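You operate a simulated robot arm through the tools that you are given. There is no shell and no other tool. Be economical: measure what you need, move in short steps, check, and stop when the job is done.

You run a simulated robot arm. Do the job below in one go: nothing can be reset, and whatever is moved stays where it is left.

TASK
Wipe the gauge window clean and zero the empty gauge, lamp lit.
Fine: wipe back on the white pad, lamp off at the end.

The check looks at the end state, three seconds after you hand in, the way a careful person would. Anything else that was tipped, shoved, dropped, spilled or broken makes it a failure.

THE ROBOT
A 7-joint arm with a two-finger parallel gripper, fixed in place. Base frame: the origin is at the foot of the arm, x ahead of it, y to its left, z up; the work surface is at about z = 801. Lengths are in mm, angles in rad, forces in N, time in s.
With the tool pointing down near the work surface it reaches from about 420 to 900 mm from the base axis. Its first joint turns from -2.007 to 2.007 rad. Payload 3.91 kg.
The TCP is the grasp point between the finger pads, 30 mm short of the fingertips. In the tool frame z runs along the fingers and y along their closing line. The gripper opens to 110 mm. The fingers are 20 mm wide and 10 mm thick; the gripper's body (48 by 112 mm) begins 55 mm behind the TCP.
Orientation is told as [roll, pitch, yaw] about the base's x, y, z axes, in that order, counted from this pose: with the fingers straight down and closing along the base's y, the tool's x points along the base's -x, its y along +y and its z along -z.

THE INTERFACE
- The arm moves only by the tool play_rows. Its argument "plan" is a list of rows, each an object (a shift or turn left out is 0, a gripper value left out holds the last) with "xyz": the shift along the tool's x, y, z in mm, a list of three; "turn": the turn, a rotation vector about the tool's x, y, z in rad, a list of three; "claw": the opening, from 0 (shut) to 1 (fully open). In form: [{"xyz": [tx, ty, tz], "turn": [ax, ay, az], "claw": claw}, ...]. A call has 1 to 8 rows; each row shifts and turns the commanded pose from where the row before left it, along the tool's axes as they then stand. Rows are played at 5 a second. More than 50 mm and 0.15 rad between two rows, or a gripper value outside its range, and nothing of the call is played. A pose out of reach is approached as far as the arm can. The call stops where the force on the tool passes 40 N (or 10 N more than at its start, if that is more) or the arm is blocked; 0.2 s more then pass. The fingers move at their own pace (about 153 mm/s each) and stop on an object; they squeeze with about 26 N. The grip force told is the motor's: it shows also when the fingers shut on nothing. Time passes only in rows, and 0.2 s behind the last, so rows that do not move let the fingers close. It gives the time, the measured TCP pose, the force on the tool (base axes), the opening and the grip force at its end, in the units of the frame above (readings bear some noise), and new pictures: "views" is both (left out), scene, wrist or none.
- Cameras (640 x 400 px; columns grow to the right, rows downward): "scene" is fixed at [219.8, -649.8, 1577]; the picture's right is [0.79, -0.62, 0.00], its down [-0.38, -0.49, -0.78] and it looks along [0.48, 0.62, -0.62] (base axes); focal length 315 px, centre (320, 200). "wrist" rides on the gripper at [72, 17, -103] in the tool frame; the picture's right is [-0.23, 0.97, 0.00], its down [-0.76, -0.18, -0.62] and it looks along [-0.61, -0.14, 0.78] (tool axes); focal length 222 px, centre (320, 200). There is no depth. A picture from a camera that has moved, and an enlarged one, comes with that camera's place and axes in the base frame and with its lens.
- lift_body(by): slides the trunk up (or, below 0, down) by that many mm; the arm rides with it, the base frame stays. It gives what a move gives, with no picture.
- inspect(camera, box): a new picture of the part [left, top, right, bottom] of that camera's present view, enlarged. The clock stands still meanwhile.
- finish_job(): hands the job in; it is judged then, once.

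Go step by step. Nothing tells you positions but the pictures and the camera data: compare them with the known pose of the tool, close in by small moves and look again before you grip or let go. The budget is 120 turns and 200 pictures, counting those below and the enlarged ones. Unless the task says otherwise, let go and move clear before handing in, and close with one line.

The tools are called after ">>>" by a JSON object that holds its "op" and its "data". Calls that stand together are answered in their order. play_rows: Moves the arm, as the interface text tells. Its arguments: {"type":"object","properties":{"plan":{"type":"array","items":{"type":"object","properties":{"xyz":{"type":"array","items":{"type":"number"}},"turn":{"type":"array","items":{"type":"number"}},"claw":{"type":"number"}}}},"views":{"type":"string","enum":["both","scene","wrist","none"]}},"required":["plan"]} The other tools are called the same way: lift_body (by) slides the trunk up or down; inspect (camera, box) takes an enlarged picture of a part of a camera's view; finish_job () hands the job in.

At the start:

```text
time: 0.0
tool_pos: [544.7, 48.6, 1144.7]
tool_rot: [0.0, 0.0, 0.002]
force: [-0.1, 0.6, -0.5]
gripper_width: 110.0
grip_force: 0.0
trunk travel left (down, up): [-800.0, 190.0]
```

scene: 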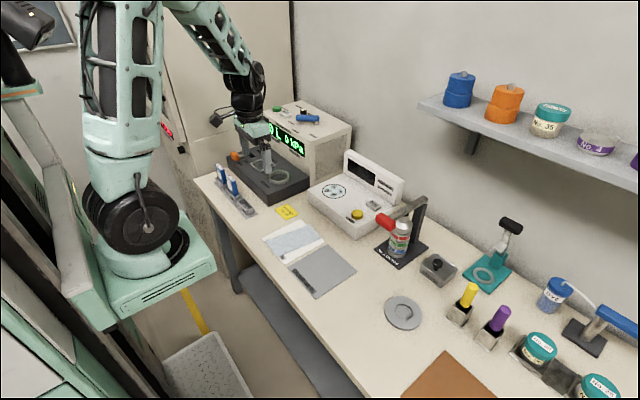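
wrist: 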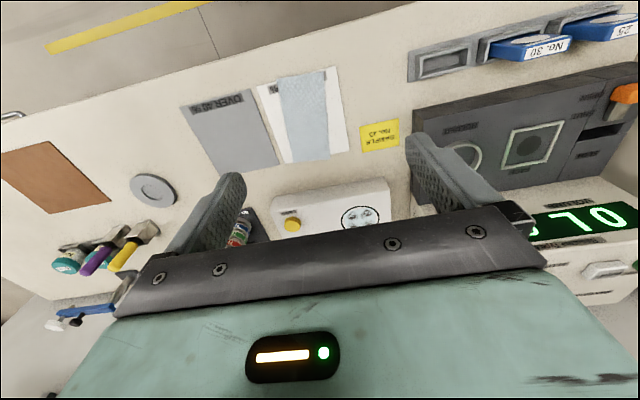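

I see a bench with several instruments, a display box at the back left, and a white pad with a blue cloth on it. I'll enlarge the key areas before moving.

>>> {"op": "inspect", "data": {"camera": "scene", "box": [190, 90, 360, 220]}}

>>> {"op": "inspect", "data": {"camera": "scene", "box": [250, 140, 450, 300]}}

>>> {"op": "inspect", "data": {"camera": "wrist", "box": [400, 40, 640, 300]}}

>>> {"op": "inspect", "data": {"camera": "wrist", "box": [170, 60, 420, 240]}}

```text
3.08 times, centred on (275, 155) of scene
camera zoom: at [219.8, -649.8, 1577.0], right [0.79, -0.62, 0.0], down [-0.38, -0.49, -0.78], along [0.48, 0.62, -0.62], focal length 968 px, centre (458, 338)
```

zoom: 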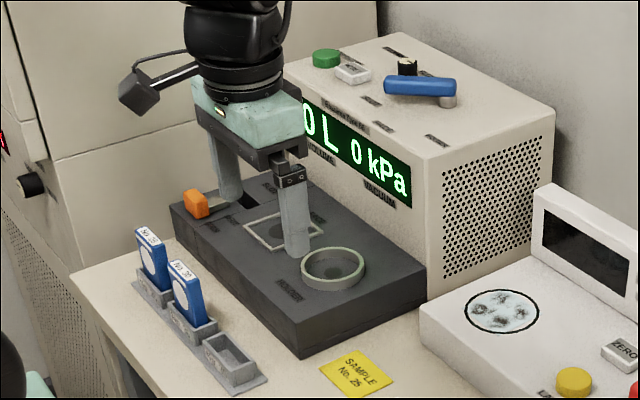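

```text
2.50 times, centred on (350, 220) of scene
camera zoom: at [219.8, -649.8, 1577.0], right [0.79, -0.62, 0.0], down [-0.38, -0.49, -0.78], along [0.48, 0.62, -0.62], focal length 787 px, centre (245, 150)
```

zoom: 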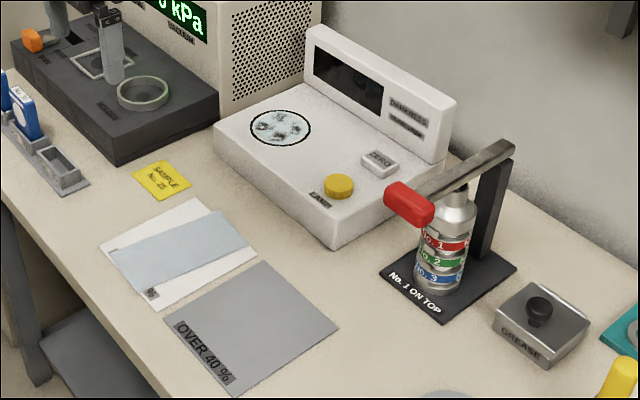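

```text
1.54 times, centred on (520, 170) of wrist
camera zoom: at [471.3, 64.9, 1248.4], right [0.23, 0.97, 0.0], down [0.76, -0.18, 0.62], along [0.61, -0.14, -0.78], focal length 342 px, centre (12, 246)
```

zoom: 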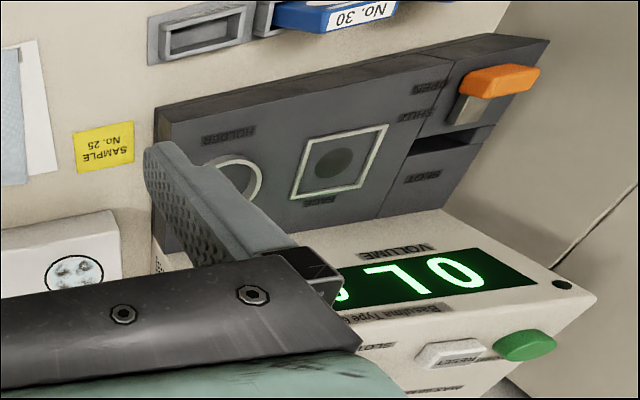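

```text
2.22 times, centred on (295, 150) of wrist
camera zoom: at [471.3, 64.9, 1248.4], right [0.23, 0.97, 0.0], down [0.76, -0.18, 0.62], along [0.61, -0.14, -0.78], focal length 494 px, centre (376, 311)
```

zoom: 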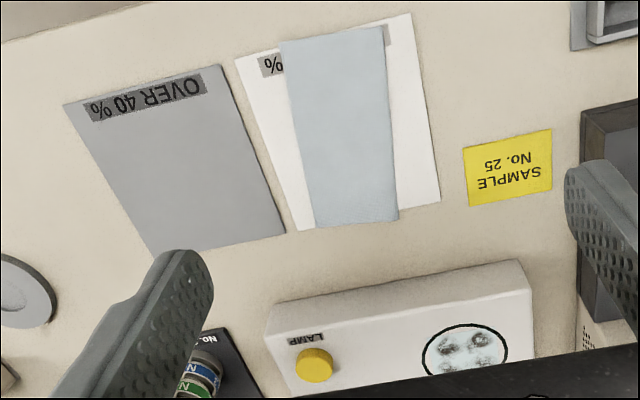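

The instrument with the round smeared window, yellow LAMP and ZERO key is the gauge, with its window near (853, 75, 860). The light-blue wipe is near (615, 3) on the white pad, so I'll move above it to look closer.

>>> {"op": "play_rows", "data": {"plan": [{"xyz": [-12, -8, 40], "turn": [0, 0, 0.0245]}, {"xyz": [-12, -8, 40], "turn": [0, 0, 0.0245]}, {"xyz": [-12, -8, 40], "turn": [0, 0, 0.0245]}, {"xyz": [-12, -8, 40], "turn": [0, 0, 0.0245]}, {"xyz": [-12, -8, 40], "turn": [0, 0, 0.0245]}, {"xyz": [-12, -8, 0], "turn": [0, 0, 0.0245]}]}}

```text
time: 1.4
tool_pos: [612.2, -3.1, 946.6]
tool_rot: [0.0, -0.001, -0.146]
force: [-0.8, 0.6, -0.2]
gripper_width: 110.1
grip_force: 0.0
trunk travel left (down, up): [-800.0, 190.0]
camera wrist: at [544.1, 23.0, 1050.1], right [0.37, 0.93, 0.0], down [0.73, -0.29, 0.62], along [0.58, -0.23, -0.78], focal length 222 px, centre (320, 200)
```

scene: 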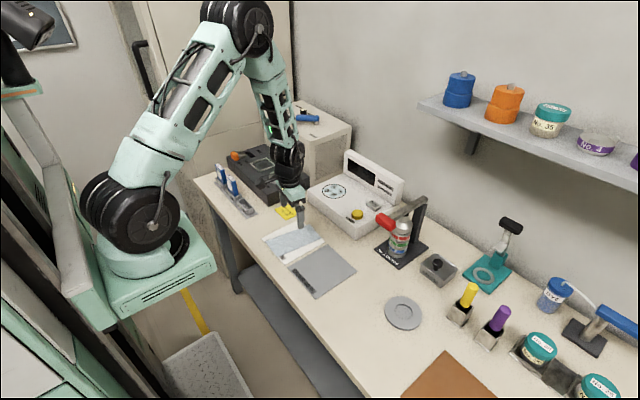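
wrist: 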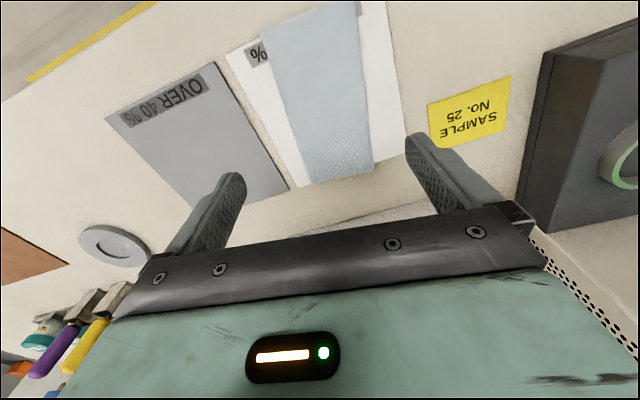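

The wipe measures about 84 by 167 mm, with yaw about -0.175. I'll zoom in to judge how thick it is.

>>> {"op": "inspect", "data": {"camera": "wrist", "box": [220, 0, 420, 200]}}

>>> {"op": "inspect", "data": {"camera": "scene", "box": [255, 200, 345, 270]}}

>>> {"op": "inspect", "data": {"camera": "scene", "box": [310, 145, 410, 240]}}

```text
2.00 times, centred on (320, 100) of wrist
camera zoom: at [544.1, 23.0, 1050.1], right [0.37, 0.93, 0.0], down [0.73, -0.29, 0.62], along [0.58, -0.23, -0.78], focal length 444 px, centre (320, 400)
```

zoom: 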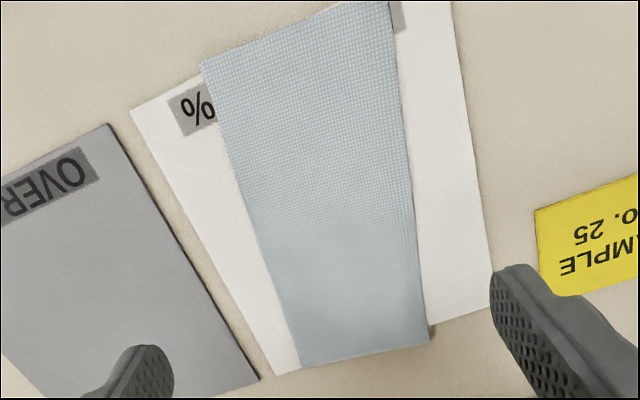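

```text
5.71 times, centred on (300, 235) of scene
camera zoom: at [219.8, -649.8, 1577.0], right [0.79, -0.62, 0.0], down [-0.38, -0.49, -0.78], along [0.48, 0.62, -0.62], focal length 1798 px, centre (434, 0)
```

zoom: 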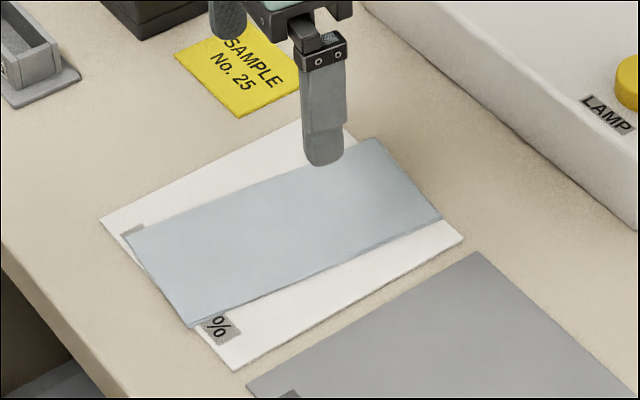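

```text
4.21 times, centred on (360, 192) of scene
camera zoom: at [219.8, -649.8, 1577.0], right [0.79, -0.62, 0.0], down [-0.38, -0.49, -0.78], along [0.48, 0.62, -0.62], focal length 1325 px, centre (152, 232)
```

zoom: 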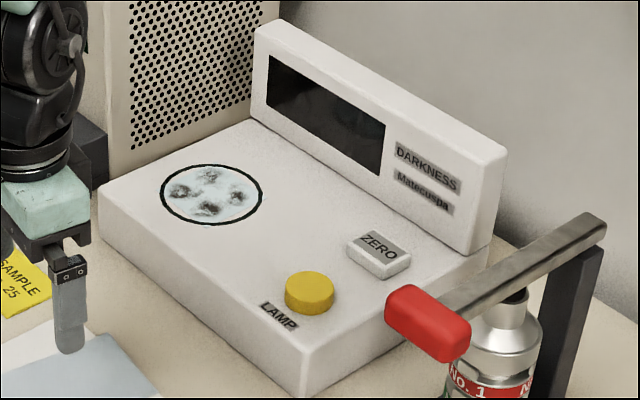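

The wipe is thin, roughly 5 mm, lies flat, and is narrow enough for the open gripper to straddle. I'll centre over it, match its yaw, lower partway and check.

>>> {"op": "play_rows", "data": {"plan": [{"turn": [0, 0, 0.029]}, {"xyz": [-11.6, 7.6, 35]}, {"xyz": [0, 0, 35]}, {}]}}

```text
time: 2.4
tool_pos: [626.8, 1.6, 876.6]
tool_rot: [-0.003, 0.001, -0.174]
force: [-1.5, 0.8, 0.4]
gripper_width: 110.2
grip_force: 0.1
trunk travel left (down, up): [-800.0, 190.0]
camera wrist: at [558.7, 29.7, 979.9], right [0.39, 0.92, 0.0], down [0.72, -0.31, 0.62], along [0.57, -0.25, -0.78], focal length 222 px, centre (320, 200)
```

scene: 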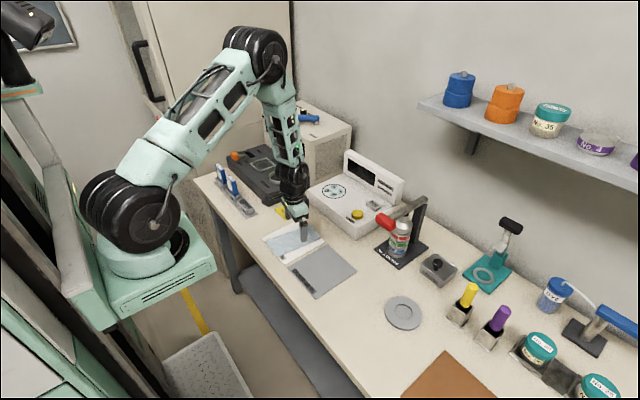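
wrist: 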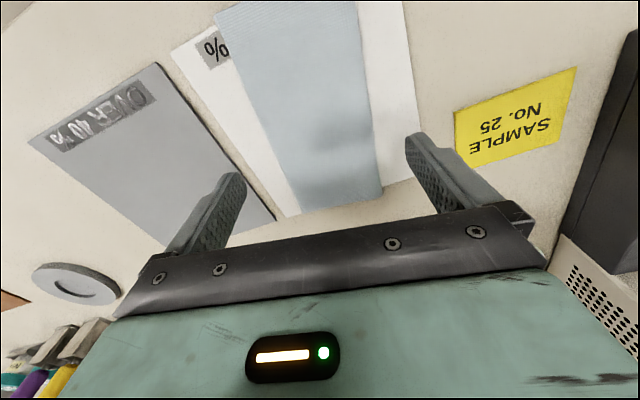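

I'm above the wipe and want precise edges before I descend.

>>> {"op": "inspect", "data": {"camera": "wrist", "box": [160, 60, 480, 260]}}

```text
2.00 times, centred on (320, 160) of wrist
camera zoom: at [558.7, 29.7, 979.9], right [0.39, 0.92, 0.0], down [0.72, -0.31, 0.62], along [0.57, -0.25, -0.78], focal length 444 px, centre (320, 280)
```

zoom: 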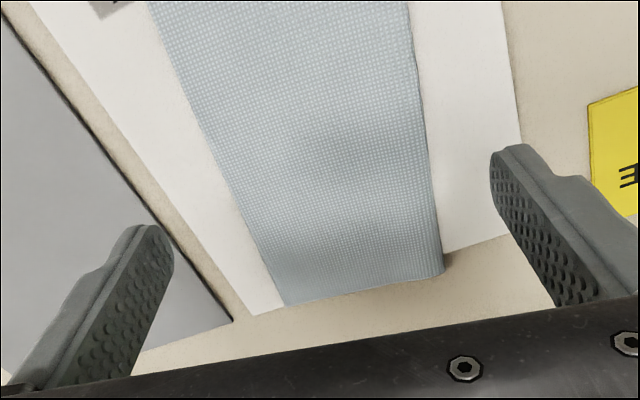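

The wipe's yaw is nearer -0.14 and its midline is under the TCP. I'll correct the yaw and lower the tips to just above the pad.

>>> {"op": "play_rows", "data": {"plan": [{"xyz": [0, 0, 20], "turn": [0, 0, -0.03]}, {"xyz": [0, 0, 17]}, {}, {}]}}

>>> {"op": "inspect", "data": {"camera": "scene", "box": [255, 190, 345, 260]}}

```text
time: 3.4
tool_pos: [625.2, 1.0, 839.1]
tool_rot: [0.0, 0.002, -0.145]
force: [0.1, -0.2, -0.2]
gripper_width: 109.9
grip_force: 0.0
trunk travel left (down, up): [-800.0, 190.0]
camera wrist: at [556.7, 27.9, 942.8], right [0.37, 0.93, 0.0], down [0.73, -0.29, 0.62], along [0.58, -0.23, -0.78], focal length 222 px, centre (320, 200)
```

scene: 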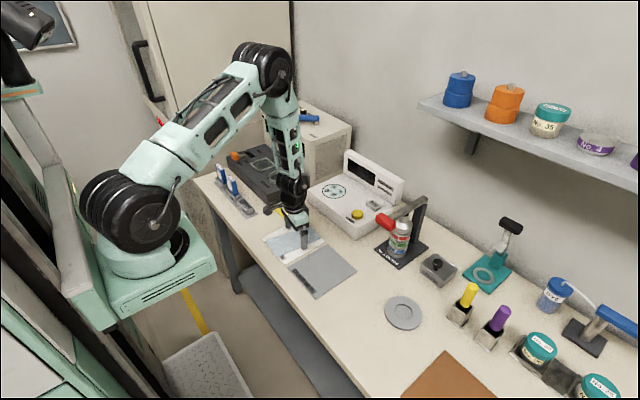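
wrist: 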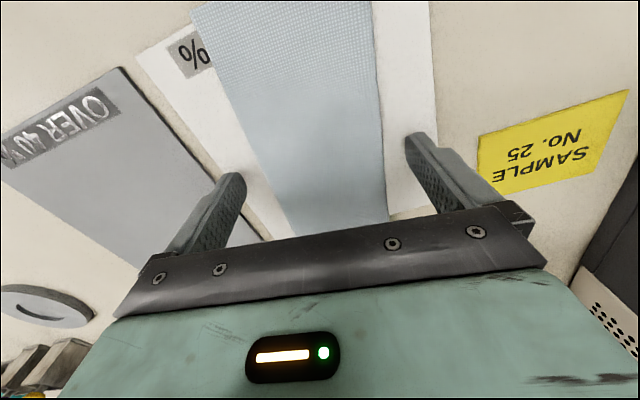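

```text
5.71 times, centred on (300, 225) of scene
camera zoom: at [219.8, -649.8, 1577.0], right [0.79, -0.62, 0.0], down [-0.38, -0.49, -0.78], along [0.48, 0.62, -0.62], focal length 1798 px, centre (434, 57)
```

zoom: 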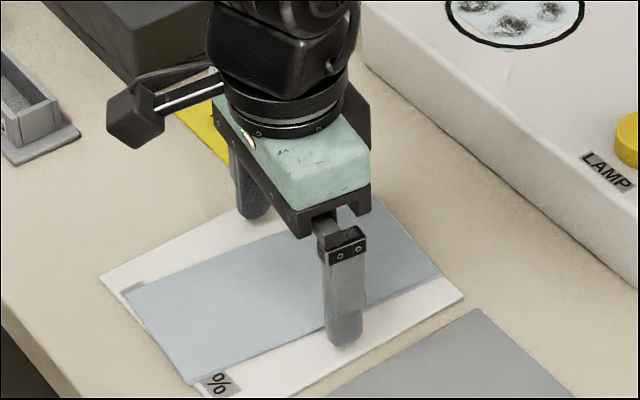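

The fingers straddle the wipe with the tips a few millimetres above the pad. I'll lower in small steps and watch the force.

>>> {"op": "play_rows", "data": {"plan": [{"xyz": [0, 0, 2]}, {"xyz": [0, 0, 1]}, {}], "views": "none"}}

>>> {"op": "play_rows", "data": {"plan": [{"xyz": [0, 0, 1.5]}, {}], "views": "none"}}

```text
time: 4.2
tool_pos: [625.2, 1.9, 835.1]
tool_rot: [0.0, 0.0, -0.146]
force: [0.4, 0.5, 1.1]
gripper_width: 110.2
grip_force: 0.0
trunk travel left (down, up): [-800.0, 190.0]
```

```text
time: 4.8
tool_pos: [624.7, 1.2, 833.5]
tool_rot: [-0.001, 0.001, -0.146]
force: [-0.4, 0.0, -0.6]
gripper_width: 109.9
grip_force: 0.0
trunk travel left (down, up): [-800.0, 190.0]
```

The tips are now about 1 mm above the pad with no contact, so I'll close on the wipe's edges.

>>> {"op": "play_rows", "data": {"plan": [{"claw": 0.7}, {"claw": 0.6}, {"claw": 0.6}]}}

>>> {"op": "inspect", "data": {"camera": "scene", "box": [255, 190, 345, 260]}}

```text
time: 5.6
tool_pos: [625.4, 0.9, 832.5]
tool_rot: [0.0, -0.001, -0.145]
force: [0.1, 0.4, 0.1]
gripper_width: 66.0
grip_force: 0.1
trunk travel left (down, up): [-800.0, 190.0]
camera wrist: at [556.4, 28.3, 937.2], right [0.37, 0.93, 0.0], down [0.73, -0.29, 0.62], along [0.58, -0.23, -0.78], focal length 222 px, centre (320, 200)
```

scene: 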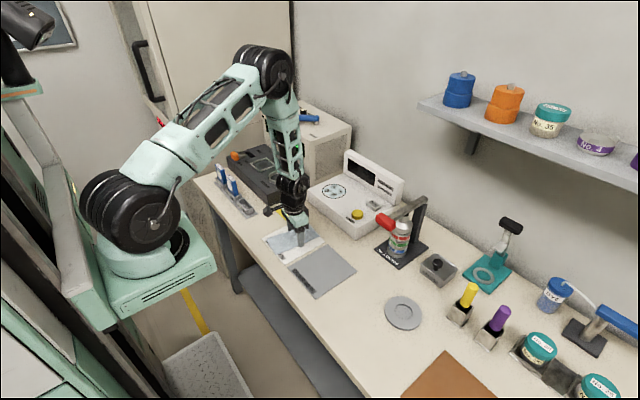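
wrist: 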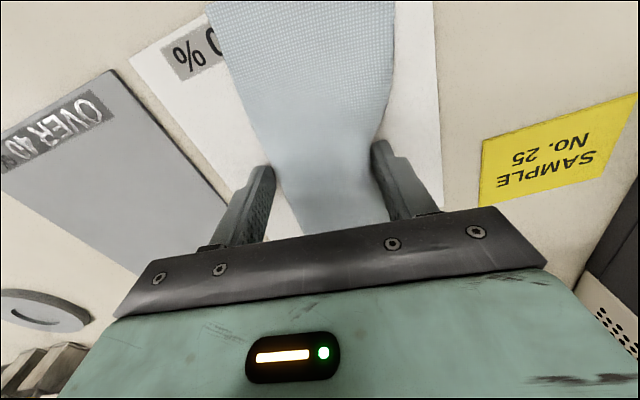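

```text
5.71 times, centred on (300, 225) of scene
camera zoom: at [219.8, -649.8, 1577.0], right [0.79, -0.62, 0.0], down [-0.38, -0.49, -0.78], along [0.48, 0.62, -0.62], focal length 1798 px, centre (434, 57)
```

zoom: 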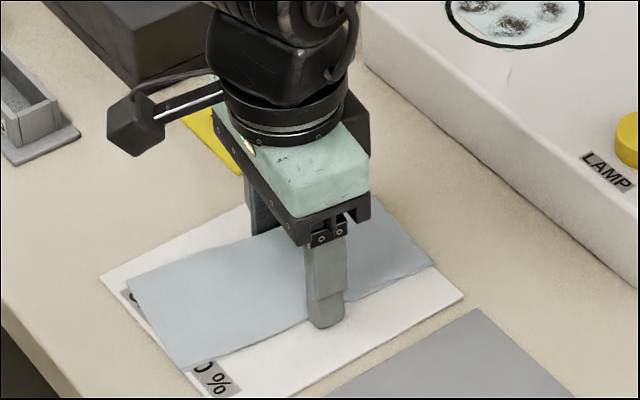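

It is a soft cloth and it bunches between the fingers. I'll keep closing to get a firm pinch.

>>> {"op": "play_rows", "data": {"plan": [{"claw": 0.4}, {"claw": 0.2}, {"claw": 0}, {"claw": 0}, {"claw": 0}]}}

>>> {"op": "inspect", "data": {"camera": "scene", "box": [255, 190, 345, 260]}}

```text
time: 6.8
tool_pos: [624.9, 1.3, 833.4]
tool_rot: [-0.002, 0.0, -0.145]
force: [-0.2, 0.0, -0.5]
gripper_width: 3.9
grip_force: 26.4
trunk travel left (down, up): [-800.0, 190.0]
camera wrist: at [556.4, 28.3, 937.3], right [0.37, 0.93, 0.0], down [0.73, -0.29, 0.62], along [0.58, -0.23, -0.78], focal length 222 px, centre (320, 200)
```

scene: 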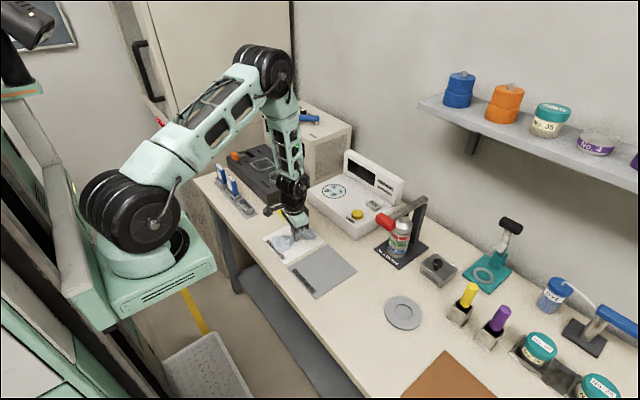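
wrist: 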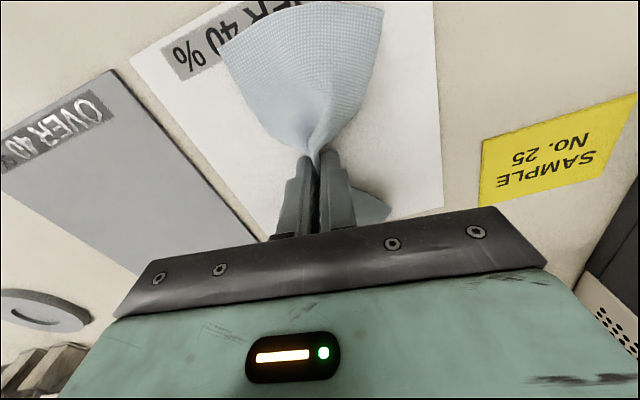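

```text
5.71 times, centred on (300, 225) of scene
camera zoom: at [219.8, -649.8, 1577.0], right [0.79, -0.62, 0.0], down [-0.38, -0.49, -0.78], along [0.48, 0.62, -0.62], focal length 1798 px, centre (434, 57)
```

zoom: 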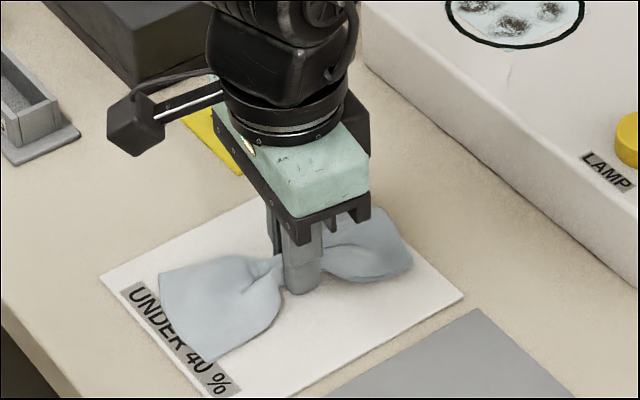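

The cloth is firmly pinched as a bow-tie. I'll lift it clear and look.

>>> {"op": "play_rows", "data": {"plan": [{"xyz": [0, 0, -40]}, {"xyz": [0, 0, -45]}, {"xyz": [0, 0, -45]}, {"xyz": [0, 0, -40]}, {"turn": [0, 0, -0.1]}, {"turn": [0, 0, -0.09]}, {}]}}

```text
time: 8.4
tool_pos: [624.3, 2.0, 1003.7]
tool_rot: [0.0, 0.0, 0.047]
force: [0.7, 0.4, -0.2]
gripper_width: 3.9
grip_force: 25.8
trunk travel left (down, up): [-800.0, 190.0]
camera wrist: at [551.5, 14.6, 1107.0], right [0.18, 0.98, 0.0], down [0.77, -0.14, 0.62], along [0.61, -0.11, -0.78], focal length 222 px, centre (320, 200)
```

scene: 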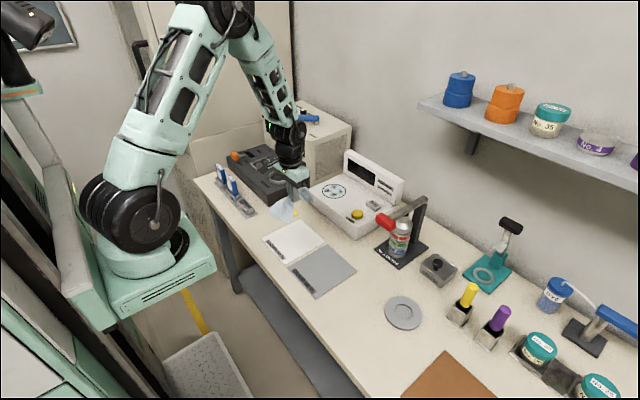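
wrist: 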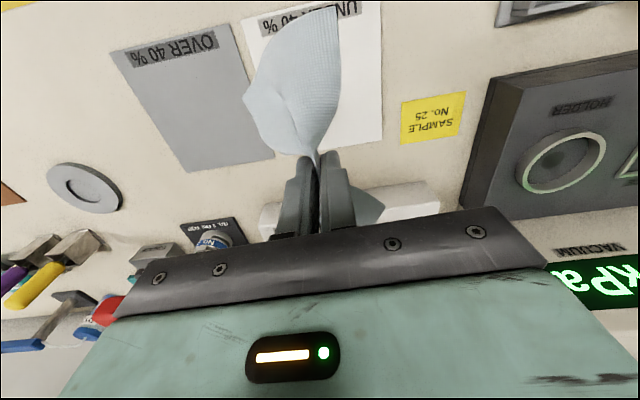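

The cloth is held securely, so I'll carry it to above the window.

>>> {"op": "play_rows", "data": {"plan": [{"xyz": [-46.4, 12.4, 0]}, {"xyz": [-46.4, 12.4, 0]}, {"xyz": [-46.4, 12.4, 0]}, {"xyz": [-46.4, 12.4, 0]}, {"xyz": [-46.4, 12.4, 0]}, {}]}}

>>> {"op": "inspect", "data": {"camera": "scene", "box": [290, 110, 420, 230]}}

```text
time: 9.8
tool_pos: [855.0, 74.8, 1004.2]
tool_rot: [0.0, 0.0, 0.046]
force: [0.4, -0.5, -0.7]
gripper_width: 3.7
grip_force: 25.5
trunk travel left (down, up): [-800.0, 190.0]
camera wrist: at [782.8, 86.6, 1107.9], right [0.18, 0.98, 0.0], down [0.77, -0.14, 0.62], along [0.61, -0.11, -0.78], focal length 222 px, centre (320, 200)
```

scene: 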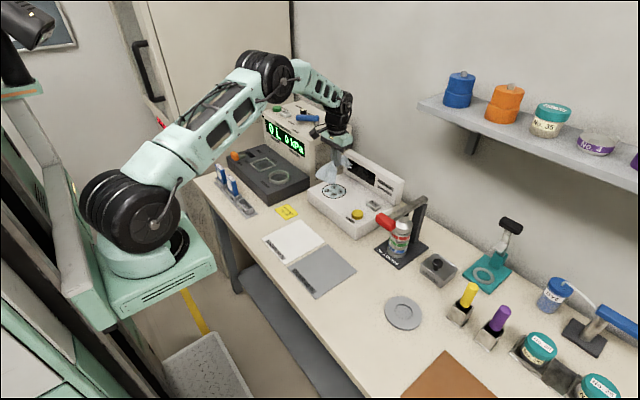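
wrist: 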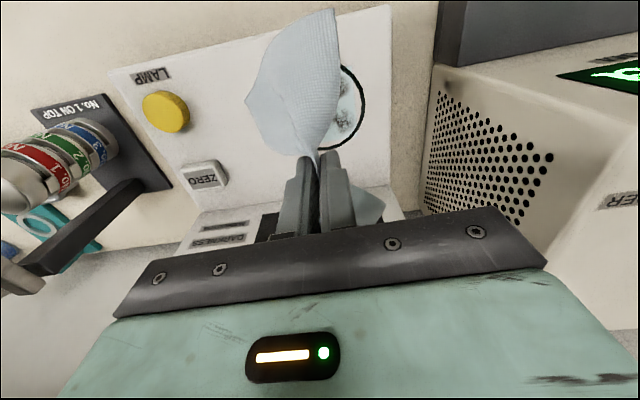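

```text
3.33 times, centred on (355, 170) of scene
camera zoom: at [219.8, -649.8, 1577.0], right [0.79, -0.62, 0.0], down [-0.38, -0.49, -0.78], along [0.48, 0.62, -0.62], focal length 1049 px, centre (203, 300)
```

zoom: 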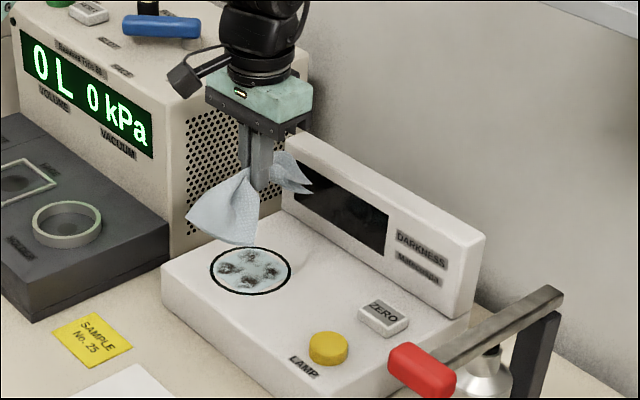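

I'm over the window, and the cloth's wings stand out fore and aft. I'll lower until they rest on the glass.

>>> {"op": "play_rows", "data": {"plan": [{"xyz": [0, 0, 35]}, {"xyz": [0, 0, 35]}, {"xyz": [0, 0, 25]}, {"xyz": [0, 0, 8]}, {}]}}

>>> {"op": "inspect", "data": {"camera": "scene", "box": [290, 130, 420, 250]}}

```text
time: 11.0
tool_pos: [853.6, 75.9, 899.0]
tool_rot: [0.0, 0.001, 0.046]
force: [-0.5, 0.3, 0.5]
gripper_width: 4.2
grip_force: 26.1
trunk travel left (down, up): [-800.0, 190.0]
camera wrist: at [781.4, 87.6, 1003.0], right [0.18, 0.98, 0.0], down [0.77, -0.14, 0.62], along [0.61, -0.11, -0.78], focal length 222 px, centre (320, 200)
```

scene: 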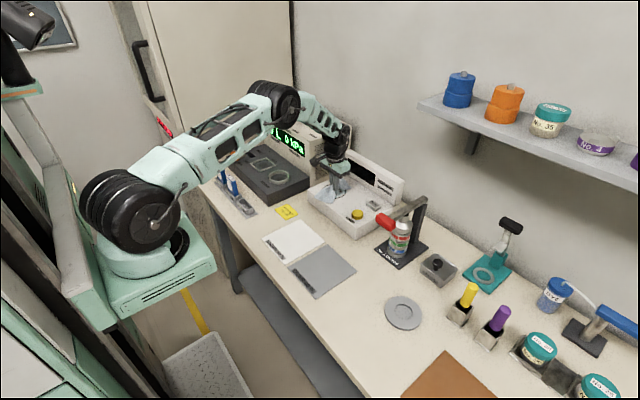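
wrist: 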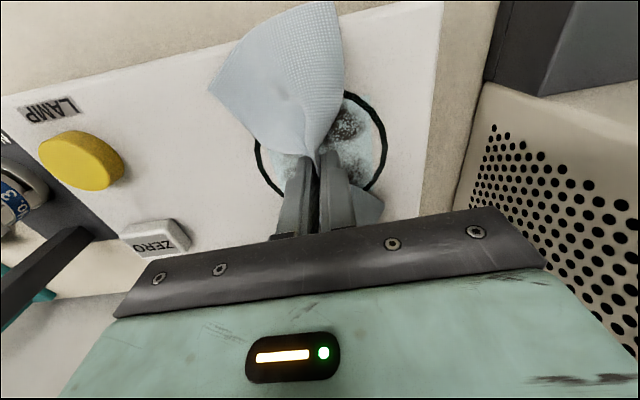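

```text
3.33 times, centred on (355, 190) of scene
camera zoom: at [219.8, -649.8, 1577.0], right [0.79, -0.62, 0.0], down [-0.38, -0.49, -0.78], along [0.48, 0.62, -0.62], focal length 1049 px, centre (203, 233)
```

zoom: 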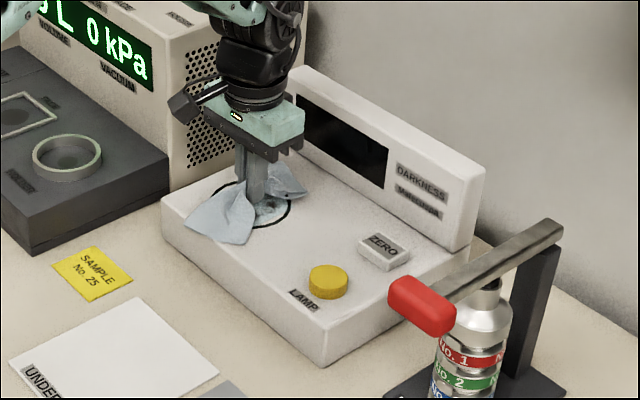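

The wings rest on the panel with the window centre near (850, 76). I'll lower the last few millimetres gently while watching force.

>>> {"op": "play_rows", "data": {"plan": [{"xyz": [0, 0, 4]}, {"xyz": [0, 0, 3]}, {}], "views": "none"}}

>>> {"op": "inspect", "data": {"camera": "scene", "box": [310, 160, 380, 220]}}

```text
time: 11.8
tool_pos: [853.7, 75.1, 892.3]
tool_rot: [0.001, 0.0, 0.045]
force: [0.7, 0.2, 0.6]
gripper_width: 4.1
grip_force: 26.0
trunk travel left (down, up): [-800.0, 190.0]
```

```text
6.67 times, centred on (345, 190) of scene
camera zoom: at [219.8, -649.8, 1577.0], right [0.79, -0.62, 0.0], down [-0.38, -0.49, -0.78], along [0.48, 0.62, -0.62], focal length 2098 px, centre (153, 267)
```

zoom: 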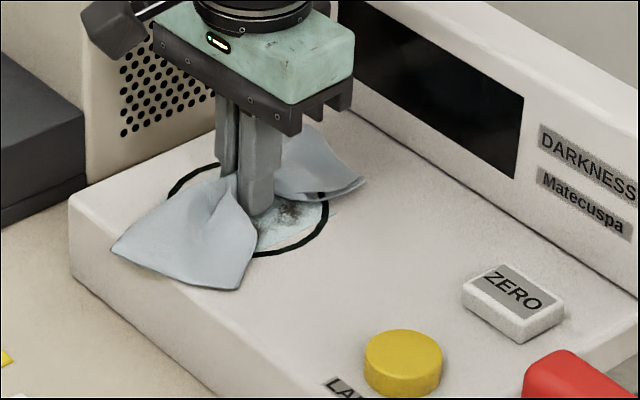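

The tips are still about 5 mm above the glass with no force. I'll continue down in small steps.

>>> {"op": "play_rows", "data": {"plan": [{"xyz": [0, 0, 1.5]}, {"xyz": [0, 0, 1.5]}, {}], "views": "none"}}

>>> {"op": "play_rows", "data": {"plan": [{"xyz": [0, 0, 1.5]}, {}], "views": "none"}}

>>> {"op": "play_rows", "data": {"plan": [{"xyz": [0, 0, 1.5]}, {}], "views": "none"}}

```text
time: 12.6
tool_pos: [853.9, 75.1, 889.9]
tool_rot: [-0.001, -0.001, 0.044]
force: [0.6, 0.5, 3.0]
gripper_width: 4.0
grip_force: 26.5
trunk travel left (down, up): [-800.0, 190.0]
```

```text
time: 13.2
tool_pos: [853.4, 74.1, 889.3]
tool_rot: [0.0, -0.002, 0.046]
force: [-2.3, 1.1, 12.6]
gripper_width: 4.1
grip_force: 25.6
trunk travel left (down, up): [-800.0, 190.0]
```

```text
time: 13.8
tool_pos: [853.8, 74.4, 889.4]
tool_rot: [0.0, -0.004, 0.046]
force: [-7.7, -1.7, 30.2]
gripper_width: 3.9
grip_force: 26.1
trunk travel left (down, up): [-800.0, 190.0]
```

I'm touching the glass at TCP z of about 889.5. I'll ease off to light contact and make a first wiping stroke along x.

>>> {"op": "play_rows", "data": {"plan": [{"xyz": [0, 0, -2.5]}, {"xyz": [18, 0, 0]}, {"xyz": [18, 0, 0]}, {"xyz": [-18, 0, 0]}, {"xyz": [-18, 0, 0]}, {"xyz": [-16, 0, 0]}, {"xyz": [-12, 0, 0]}, {}]}}

>>> {"op": "inspect", "data": {"camera": "scene", "box": [310, 160, 380, 220]}}

```text
time: 14.8
tool_pos: [823.3, 74.5, 889.8]
tool_rot: [-0.003, 0.008, 0.045]
force: [-0.5, 0.7, 14.0]
gripper_width: 4.0
grip_force: 25.5
trunk travel left (down, up): [-800.0, 190.0]
stopped in row 4: the force on the tool passed its limit (the readings are from after the stop); the commanded pose is now the measured one
camera wrist: at [751.7, 87.1, 994.4], right [0.18, 0.98, 0.0], down [0.77, -0.14, 0.62], along [0.61, -0.12, -0.79], focal length 222 px, centre (320, 200)
```

scene: 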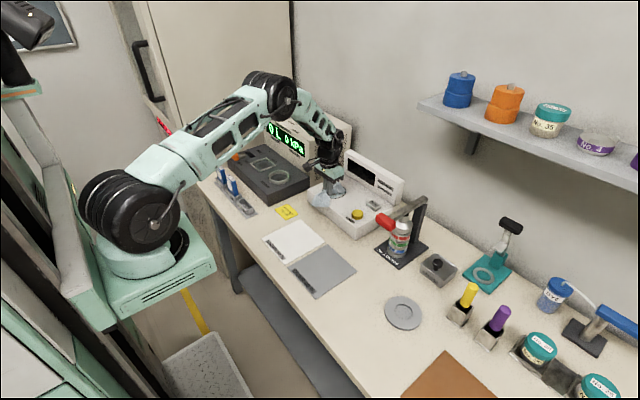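
wrist: 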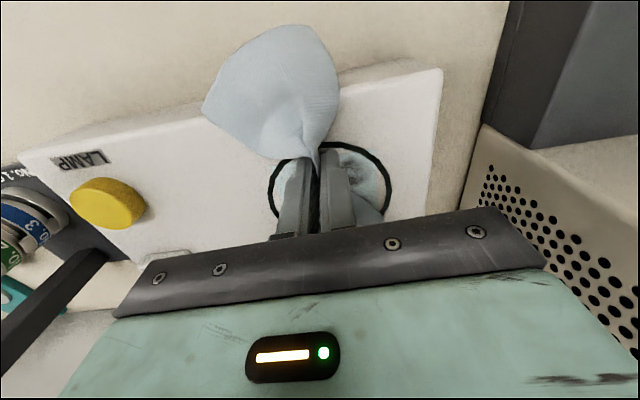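

```text
6.67 times, centred on (345, 190) of scene
camera zoom: at [219.8, -649.8, 1577.0], right [0.79, -0.62, 0.0], down [-0.38, -0.49, -0.78], along [0.48, 0.62, -0.62], focal length 2098 px, centre (153, 267)
```

zoom: 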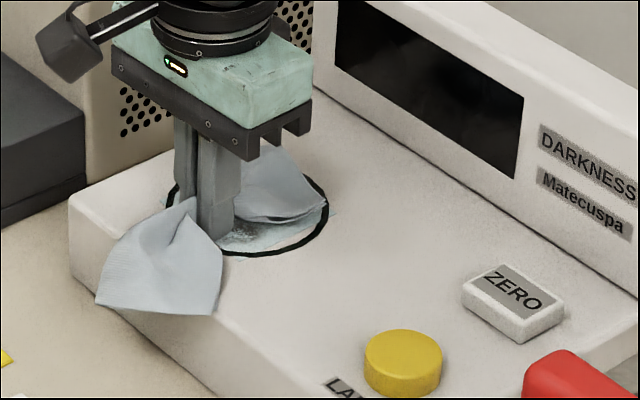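

The stroke already removed some smear, but it stopped on excess force at the reversal. I'll raise slightly and stroke more slowly.

>>> {"op": "play_rows", "data": {"plan": [{"xyz": [0, 0, -1.5]}, {"xyz": [-10, 0, 0]}, {"xyz": [-12, 0, 0]}, {"xyz": [-12, 0, 0]}, {"xyz": [-12, 0, 0]}, {"xyz": [-10, 0, 0]}, {}]}}

>>> {"op": "inspect", "data": {"camera": "scene", "box": [310, 160, 380, 220]}}

```text
time: 16.4
tool_pos: [879.3, 76.4, 889.6]
tool_rot: [-0.005, 0.012, 0.045]
force: [-8.8, 0.8, 13.7]
gripper_width: 4.0
grip_force: 25.9
trunk travel left (down, up): [-800.0, 190.0]
camera wrist: at [806.5, 89.2, 994.7], right [0.18, 0.98, -0.01], down [0.78, -0.14, 0.61], along [0.6, -0.12, -0.79], focal length 222 px, centre (320, 200)
```

scene: 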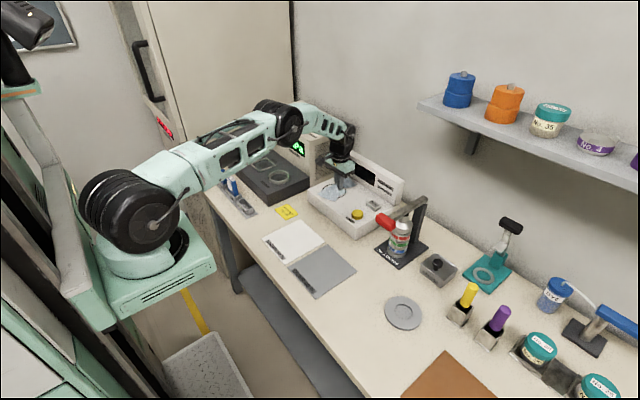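
wrist: 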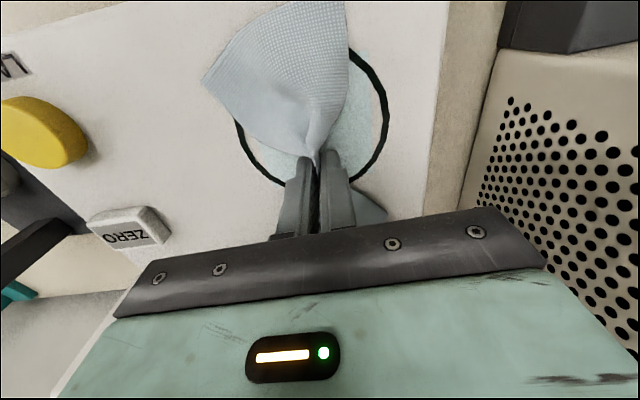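

```text
6.67 times, centred on (345, 190) of scene
camera zoom: at [219.8, -649.8, 1577.0], right [0.79, -0.62, 0.0], down [-0.38, -0.49, -0.78], along [0.48, 0.62, -0.62], focal length 2098 px, centre (153, 267)
```

zoom: 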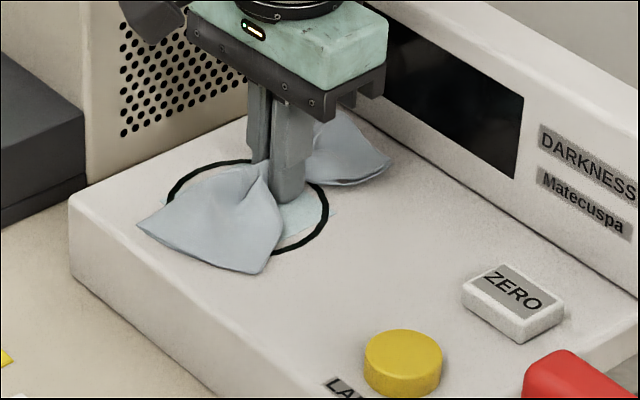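

The visible part of the window now looks clean. I'll lift the wipe to inspect the whole glass.

>>> {"op": "play_rows", "data": {"plan": [{"xyz": [0, 0, -30]}, {"xyz": [0, 0, -50]}, {"xyz": [0, 0, -50]}, {"xyz": [45, 0, 0]}, {"xyz": [45, 0, 0]}, {"xyz": [30, 0, 0]}, {}]}}

>>> {"op": "inspect", "data": {"camera": "scene", "box": [310, 160, 380, 220]}}

>>> {"op": "inspect", "data": {"camera": "wrist", "box": [220, 80, 440, 240]}}

```text
time: 17.9
tool_pos: [763.4, 72.6, 1019.3]
tool_rot: [-0.002, 0.012, 0.044]
force: [-0.3, -0.4, 0.0]
gripper_width: 3.9
grip_force: 25.6
trunk travel left (down, up): [-800.0, 190.0]
camera wrist: at [691.9, 84.9, 1124.5], right [0.18, 0.98, -0.01], down [0.78, -0.14, 0.61], along [0.6, -0.12, -0.79], focal length 222 px, centre (320, 200)
```

scene: 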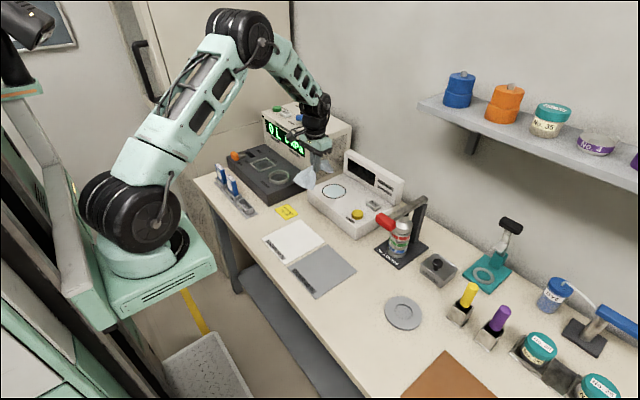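
wrist: 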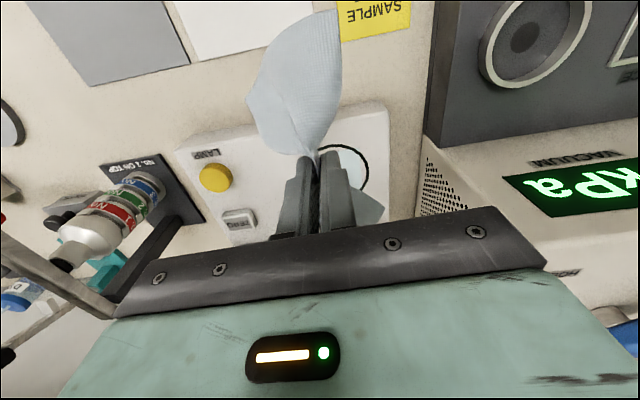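

```text
6.67 times, centred on (345, 190) of scene
camera zoom: at [219.8, -649.8, 1577.0], right [0.79, -0.62, 0.0], down [-0.38, -0.49, -0.78], along [0.48, 0.62, -0.62], focal length 2098 px, centre (153, 267)
```

zoom: 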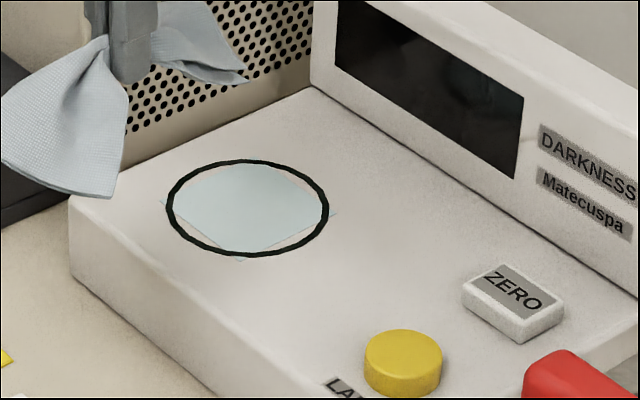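

```text
2.50 times, centred on (330, 160) of wrist
camera zoom: at [691.9, 84.9, 1124.5], right [0.18, 0.98, -0.01], down [0.78, -0.14, 0.61], along [0.6, -0.12, -0.79], focal length 555 px, centre (295, 300)
```

zoom: 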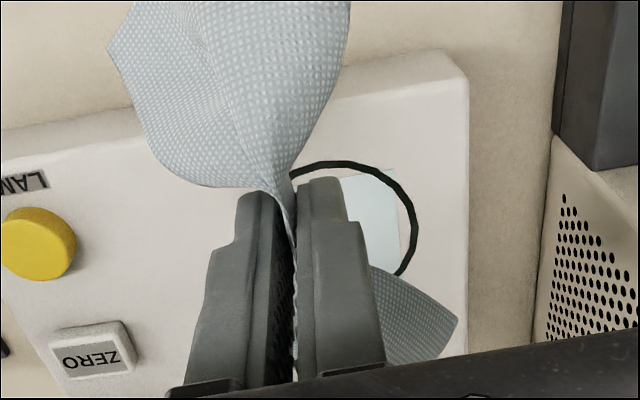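

The window is clean with no smears left. I'll carry the wipe back over the white pad centre, near (618, 5).

>>> {"op": "play_rows", "data": {"plan": [{"turn": [0, -0.012, 0.044]}, {"xyz": [36.4, -16.9, 0]}, {"xyz": [36.4, -16.9, 0]}, {"xyz": [36.4, -16.9, 0]}, {"xyz": [36.4, -16.9, 0]}, {"xyz": [0, 0, 45]}, {"xyz": [0, 0, 45]}, {}]}}

>>> {"op": "inspect", "data": {"camera": "scene", "box": [255, 190, 345, 260]}}

```text
time: 19.8
tool_pos: [614.7, 3.4, 930.6]
tool_rot: [-0.002, -0.001, 0.001]
force: [-0.9, 0.0, -0.4]
gripper_width: 3.9
grip_force: 25.9
trunk travel left (down, up): [-800.0, 190.0]
camera wrist: at [543.4, 19.6, 1033.3], right [0.23, 0.97, 0.0], down [0.76, -0.17, 0.62], along [0.61, -0.14, -0.78], focal length 222 px, centre (320, 200)
```

scene: 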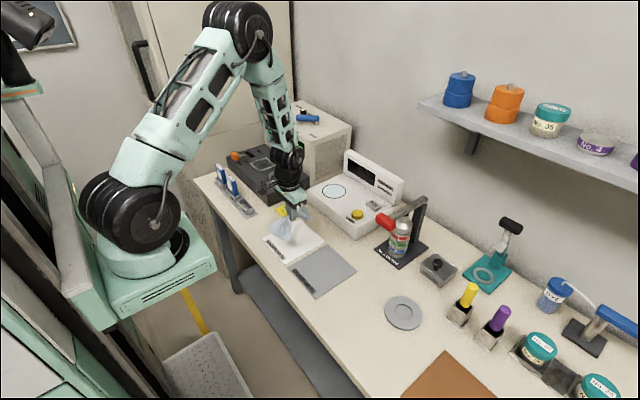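
wrist: 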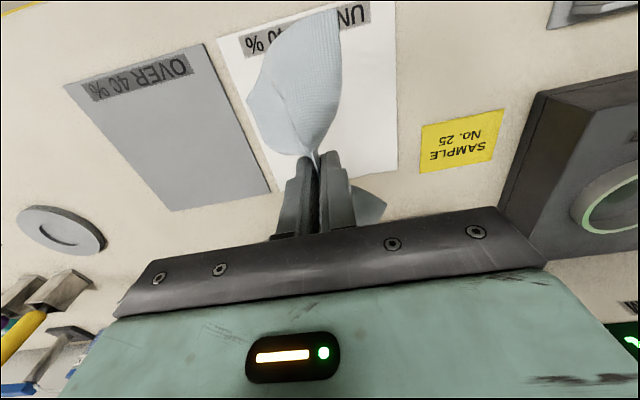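

```text
5.71 times, centred on (300, 225) of scene
camera zoom: at [219.8, -649.8, 1577.0], right [0.79, -0.62, 0.0], down [-0.38, -0.49, -0.78], along [0.48, 0.62, -0.62], focal length 1798 px, centre (434, 57)
```

zoom: 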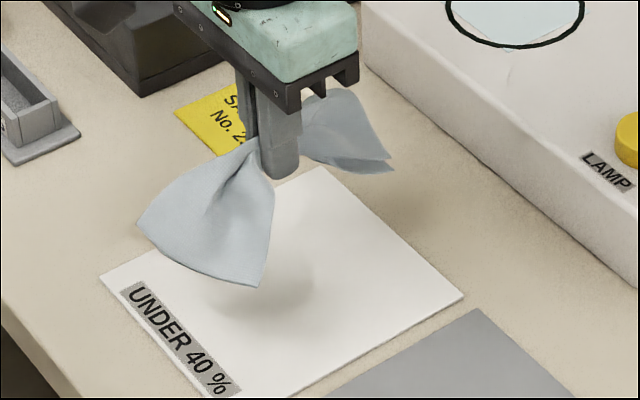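

The wipe is aligned over the pad, so I'll lower it onto the pad.

>>> {"op": "play_rows", "data": {"plan": [{"xyz": [0, 0, 40]}, {"xyz": [0, 0, 35]}, {"xyz": [0, 0, 15]}, {"xyz": [0, 0, 5]}, {}]}}

>>> {"op": "inspect", "data": {"camera": "scene", "box": [255, 190, 345, 260]}}

```text
time: 20.9
tool_pos: [613.5, 2.4, 834.2]
tool_rot: [-0.003, 0.001, 0.0]
force: [0.5, 0.5, -0.3]
gripper_width: 3.9
grip_force: 26.4
trunk travel left (down, up): [-800.0, 190.0]
camera wrist: at [542.4, 19.5, 938.1], right [0.23, 0.97, 0.0], down [0.76, -0.17, 0.62], along [0.61, -0.14, -0.78], focal length 222 px, centre (320, 200)
```

scene: 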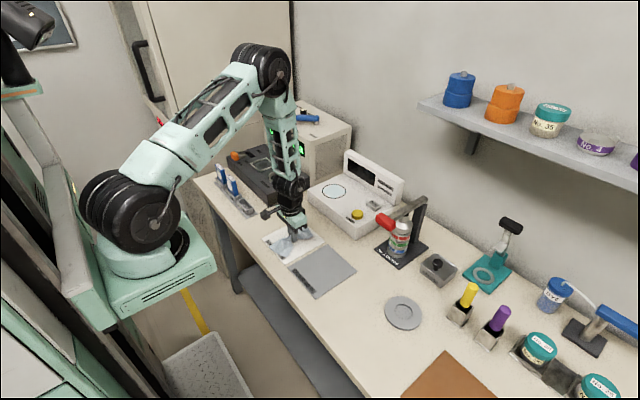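
wrist: 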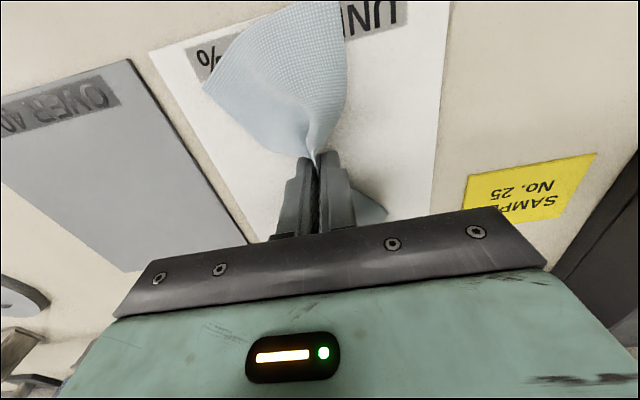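

```text
5.71 times, centred on (300, 225) of scene
camera zoom: at [219.8, -649.8, 1577.0], right [0.79, -0.62, 0.0], down [-0.38, -0.49, -0.78], along [0.48, 0.62, -0.62], focal length 1798 px, centre (434, 57)
```

zoom: 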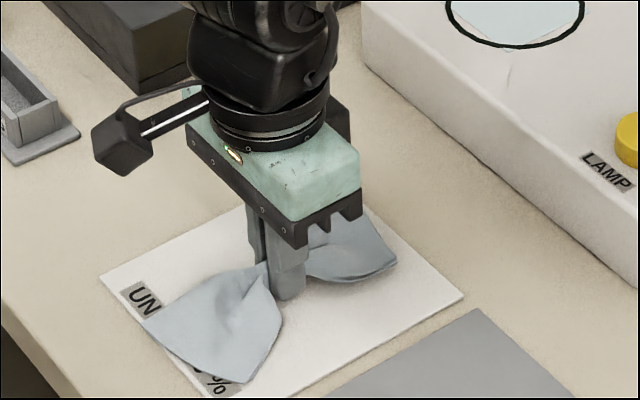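

The cloth is on the pad, slightly near its front edge. I'll shift it 8 mm inward and open the fingers slowly.

>>> {"op": "play_rows", "data": {"plan": [{"xyz": [-5, 0, 0]}, {"xyz": [-5, 0, 0]}, {"claw": 0.1}, {"claw": 0.3}, {"claw": 0.5}, {"claw": 0.8}, {"claw": 1.0}, {}]}}

>>> {"op": "inspect", "data": {"camera": "scene", "box": [255, 190, 345, 260]}}

```text
time: 22.8
tool_pos: [625.2, 1.7, 834.6]
tool_rot: [-0.005, 0.0, 0.001]
force: [-0.6, 1.1, -0.4]
gripper_width: 109.8
grip_force: 0.0
trunk travel left (down, up): [-800.0, 190.0]
camera wrist: at [553.4, 18.6, 938.9], right [0.23, 0.97, 0.0], down [0.76, -0.17, 0.62], along [0.61, -0.14, -0.78], focal length 222 px, centre (320, 200)
```

scene: 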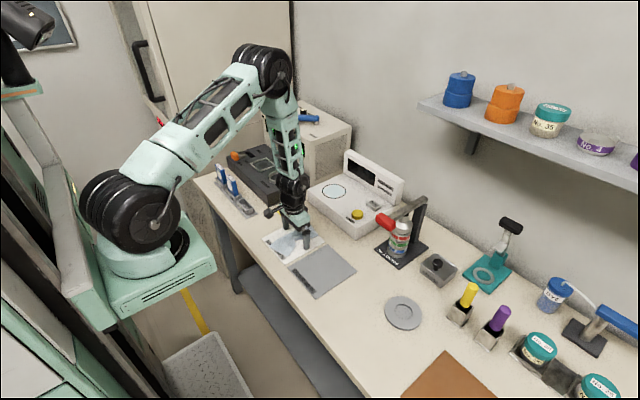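
wrist: 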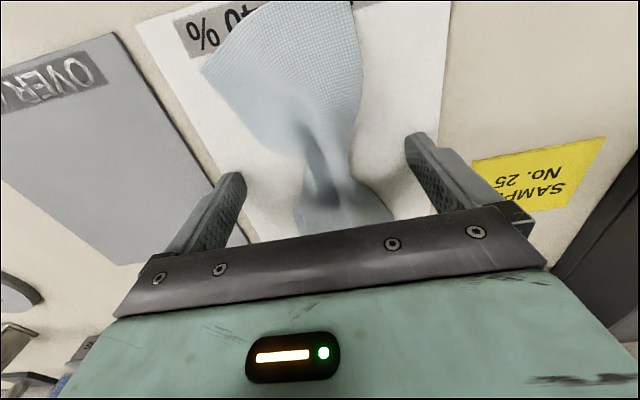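

```text
5.71 times, centred on (300, 225) of scene
camera zoom: at [219.8, -649.8, 1577.0], right [0.79, -0.62, 0.0], down [-0.38, -0.49, -0.78], along [0.48, 0.62, -0.62], focal length 1798 px, centre (434, 57)
```

zoom: 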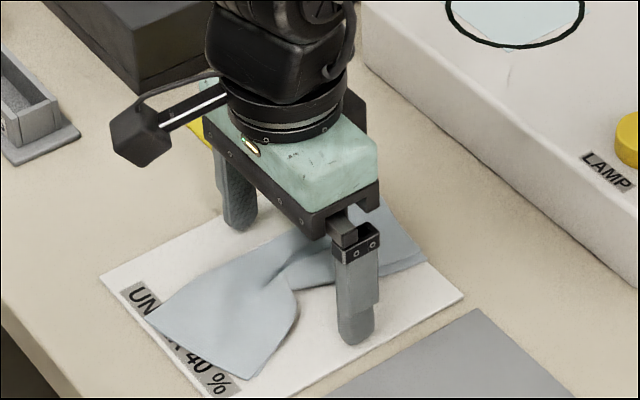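

The wipe lies fully on the white pad. I'll lift clear, close the fingers and head toward the lamp button.

>>> {"op": "play_rows", "data": {"plan": [{"xyz": [0, 0, -40]}, {"xyz": [0, 0, -45]}, {"xyz": [0, 0, -45], "claw": 0}, {"xyz": [-45, -20, 0]}, {"xyz": [-45, -20, 0]}, {"xyz": [-45, -20, 0]}, {"xyz": [-30, -20, 0]}, {}]}}

>>> {"op": "inspect", "data": {"camera": "scene", "box": [245, 190, 345, 260]}}

```text
time: 24.6
tool_pos: [787.7, -77.9, 965.6]
tool_rot: [-0.003, 0.003, 0.001]
force: [-0.7, -1.0, 0.0]
gripper_width: 0.0
grip_force: 26.3
trunk travel left (down, up): [-800.0, 190.0]
camera wrist: at [716.2, -62.1, 1069.8], right [0.23, 0.97, 0.0], down [0.76, -0.17, 0.62], along [0.61, -0.14, -0.78], focal length 222 px, centre (320, 200)
```

scene: 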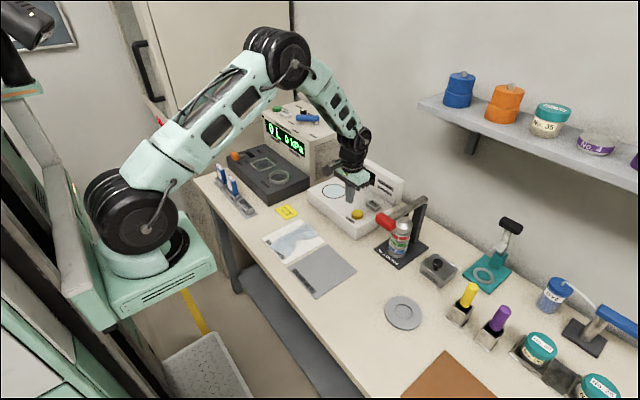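
wrist: 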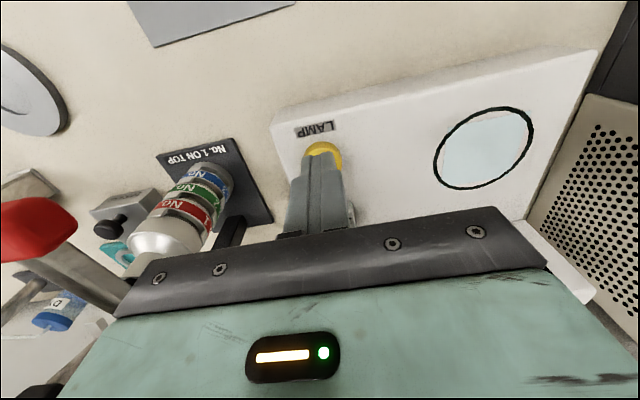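

```text
5.71 times, centred on (295, 225) of scene
camera zoom: at [219.8, -649.8, 1577.0], right [0.79, -0.62, 0.0], down [-0.38, -0.49, -0.78], along [0.48, 0.62, -0.62], focal length 1798 px, centre (463, 57)
```

zoom: 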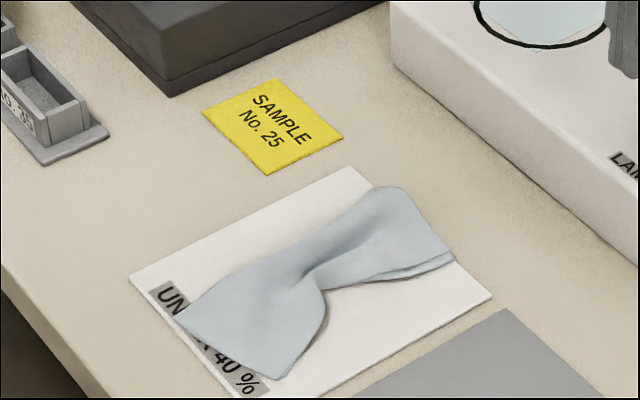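

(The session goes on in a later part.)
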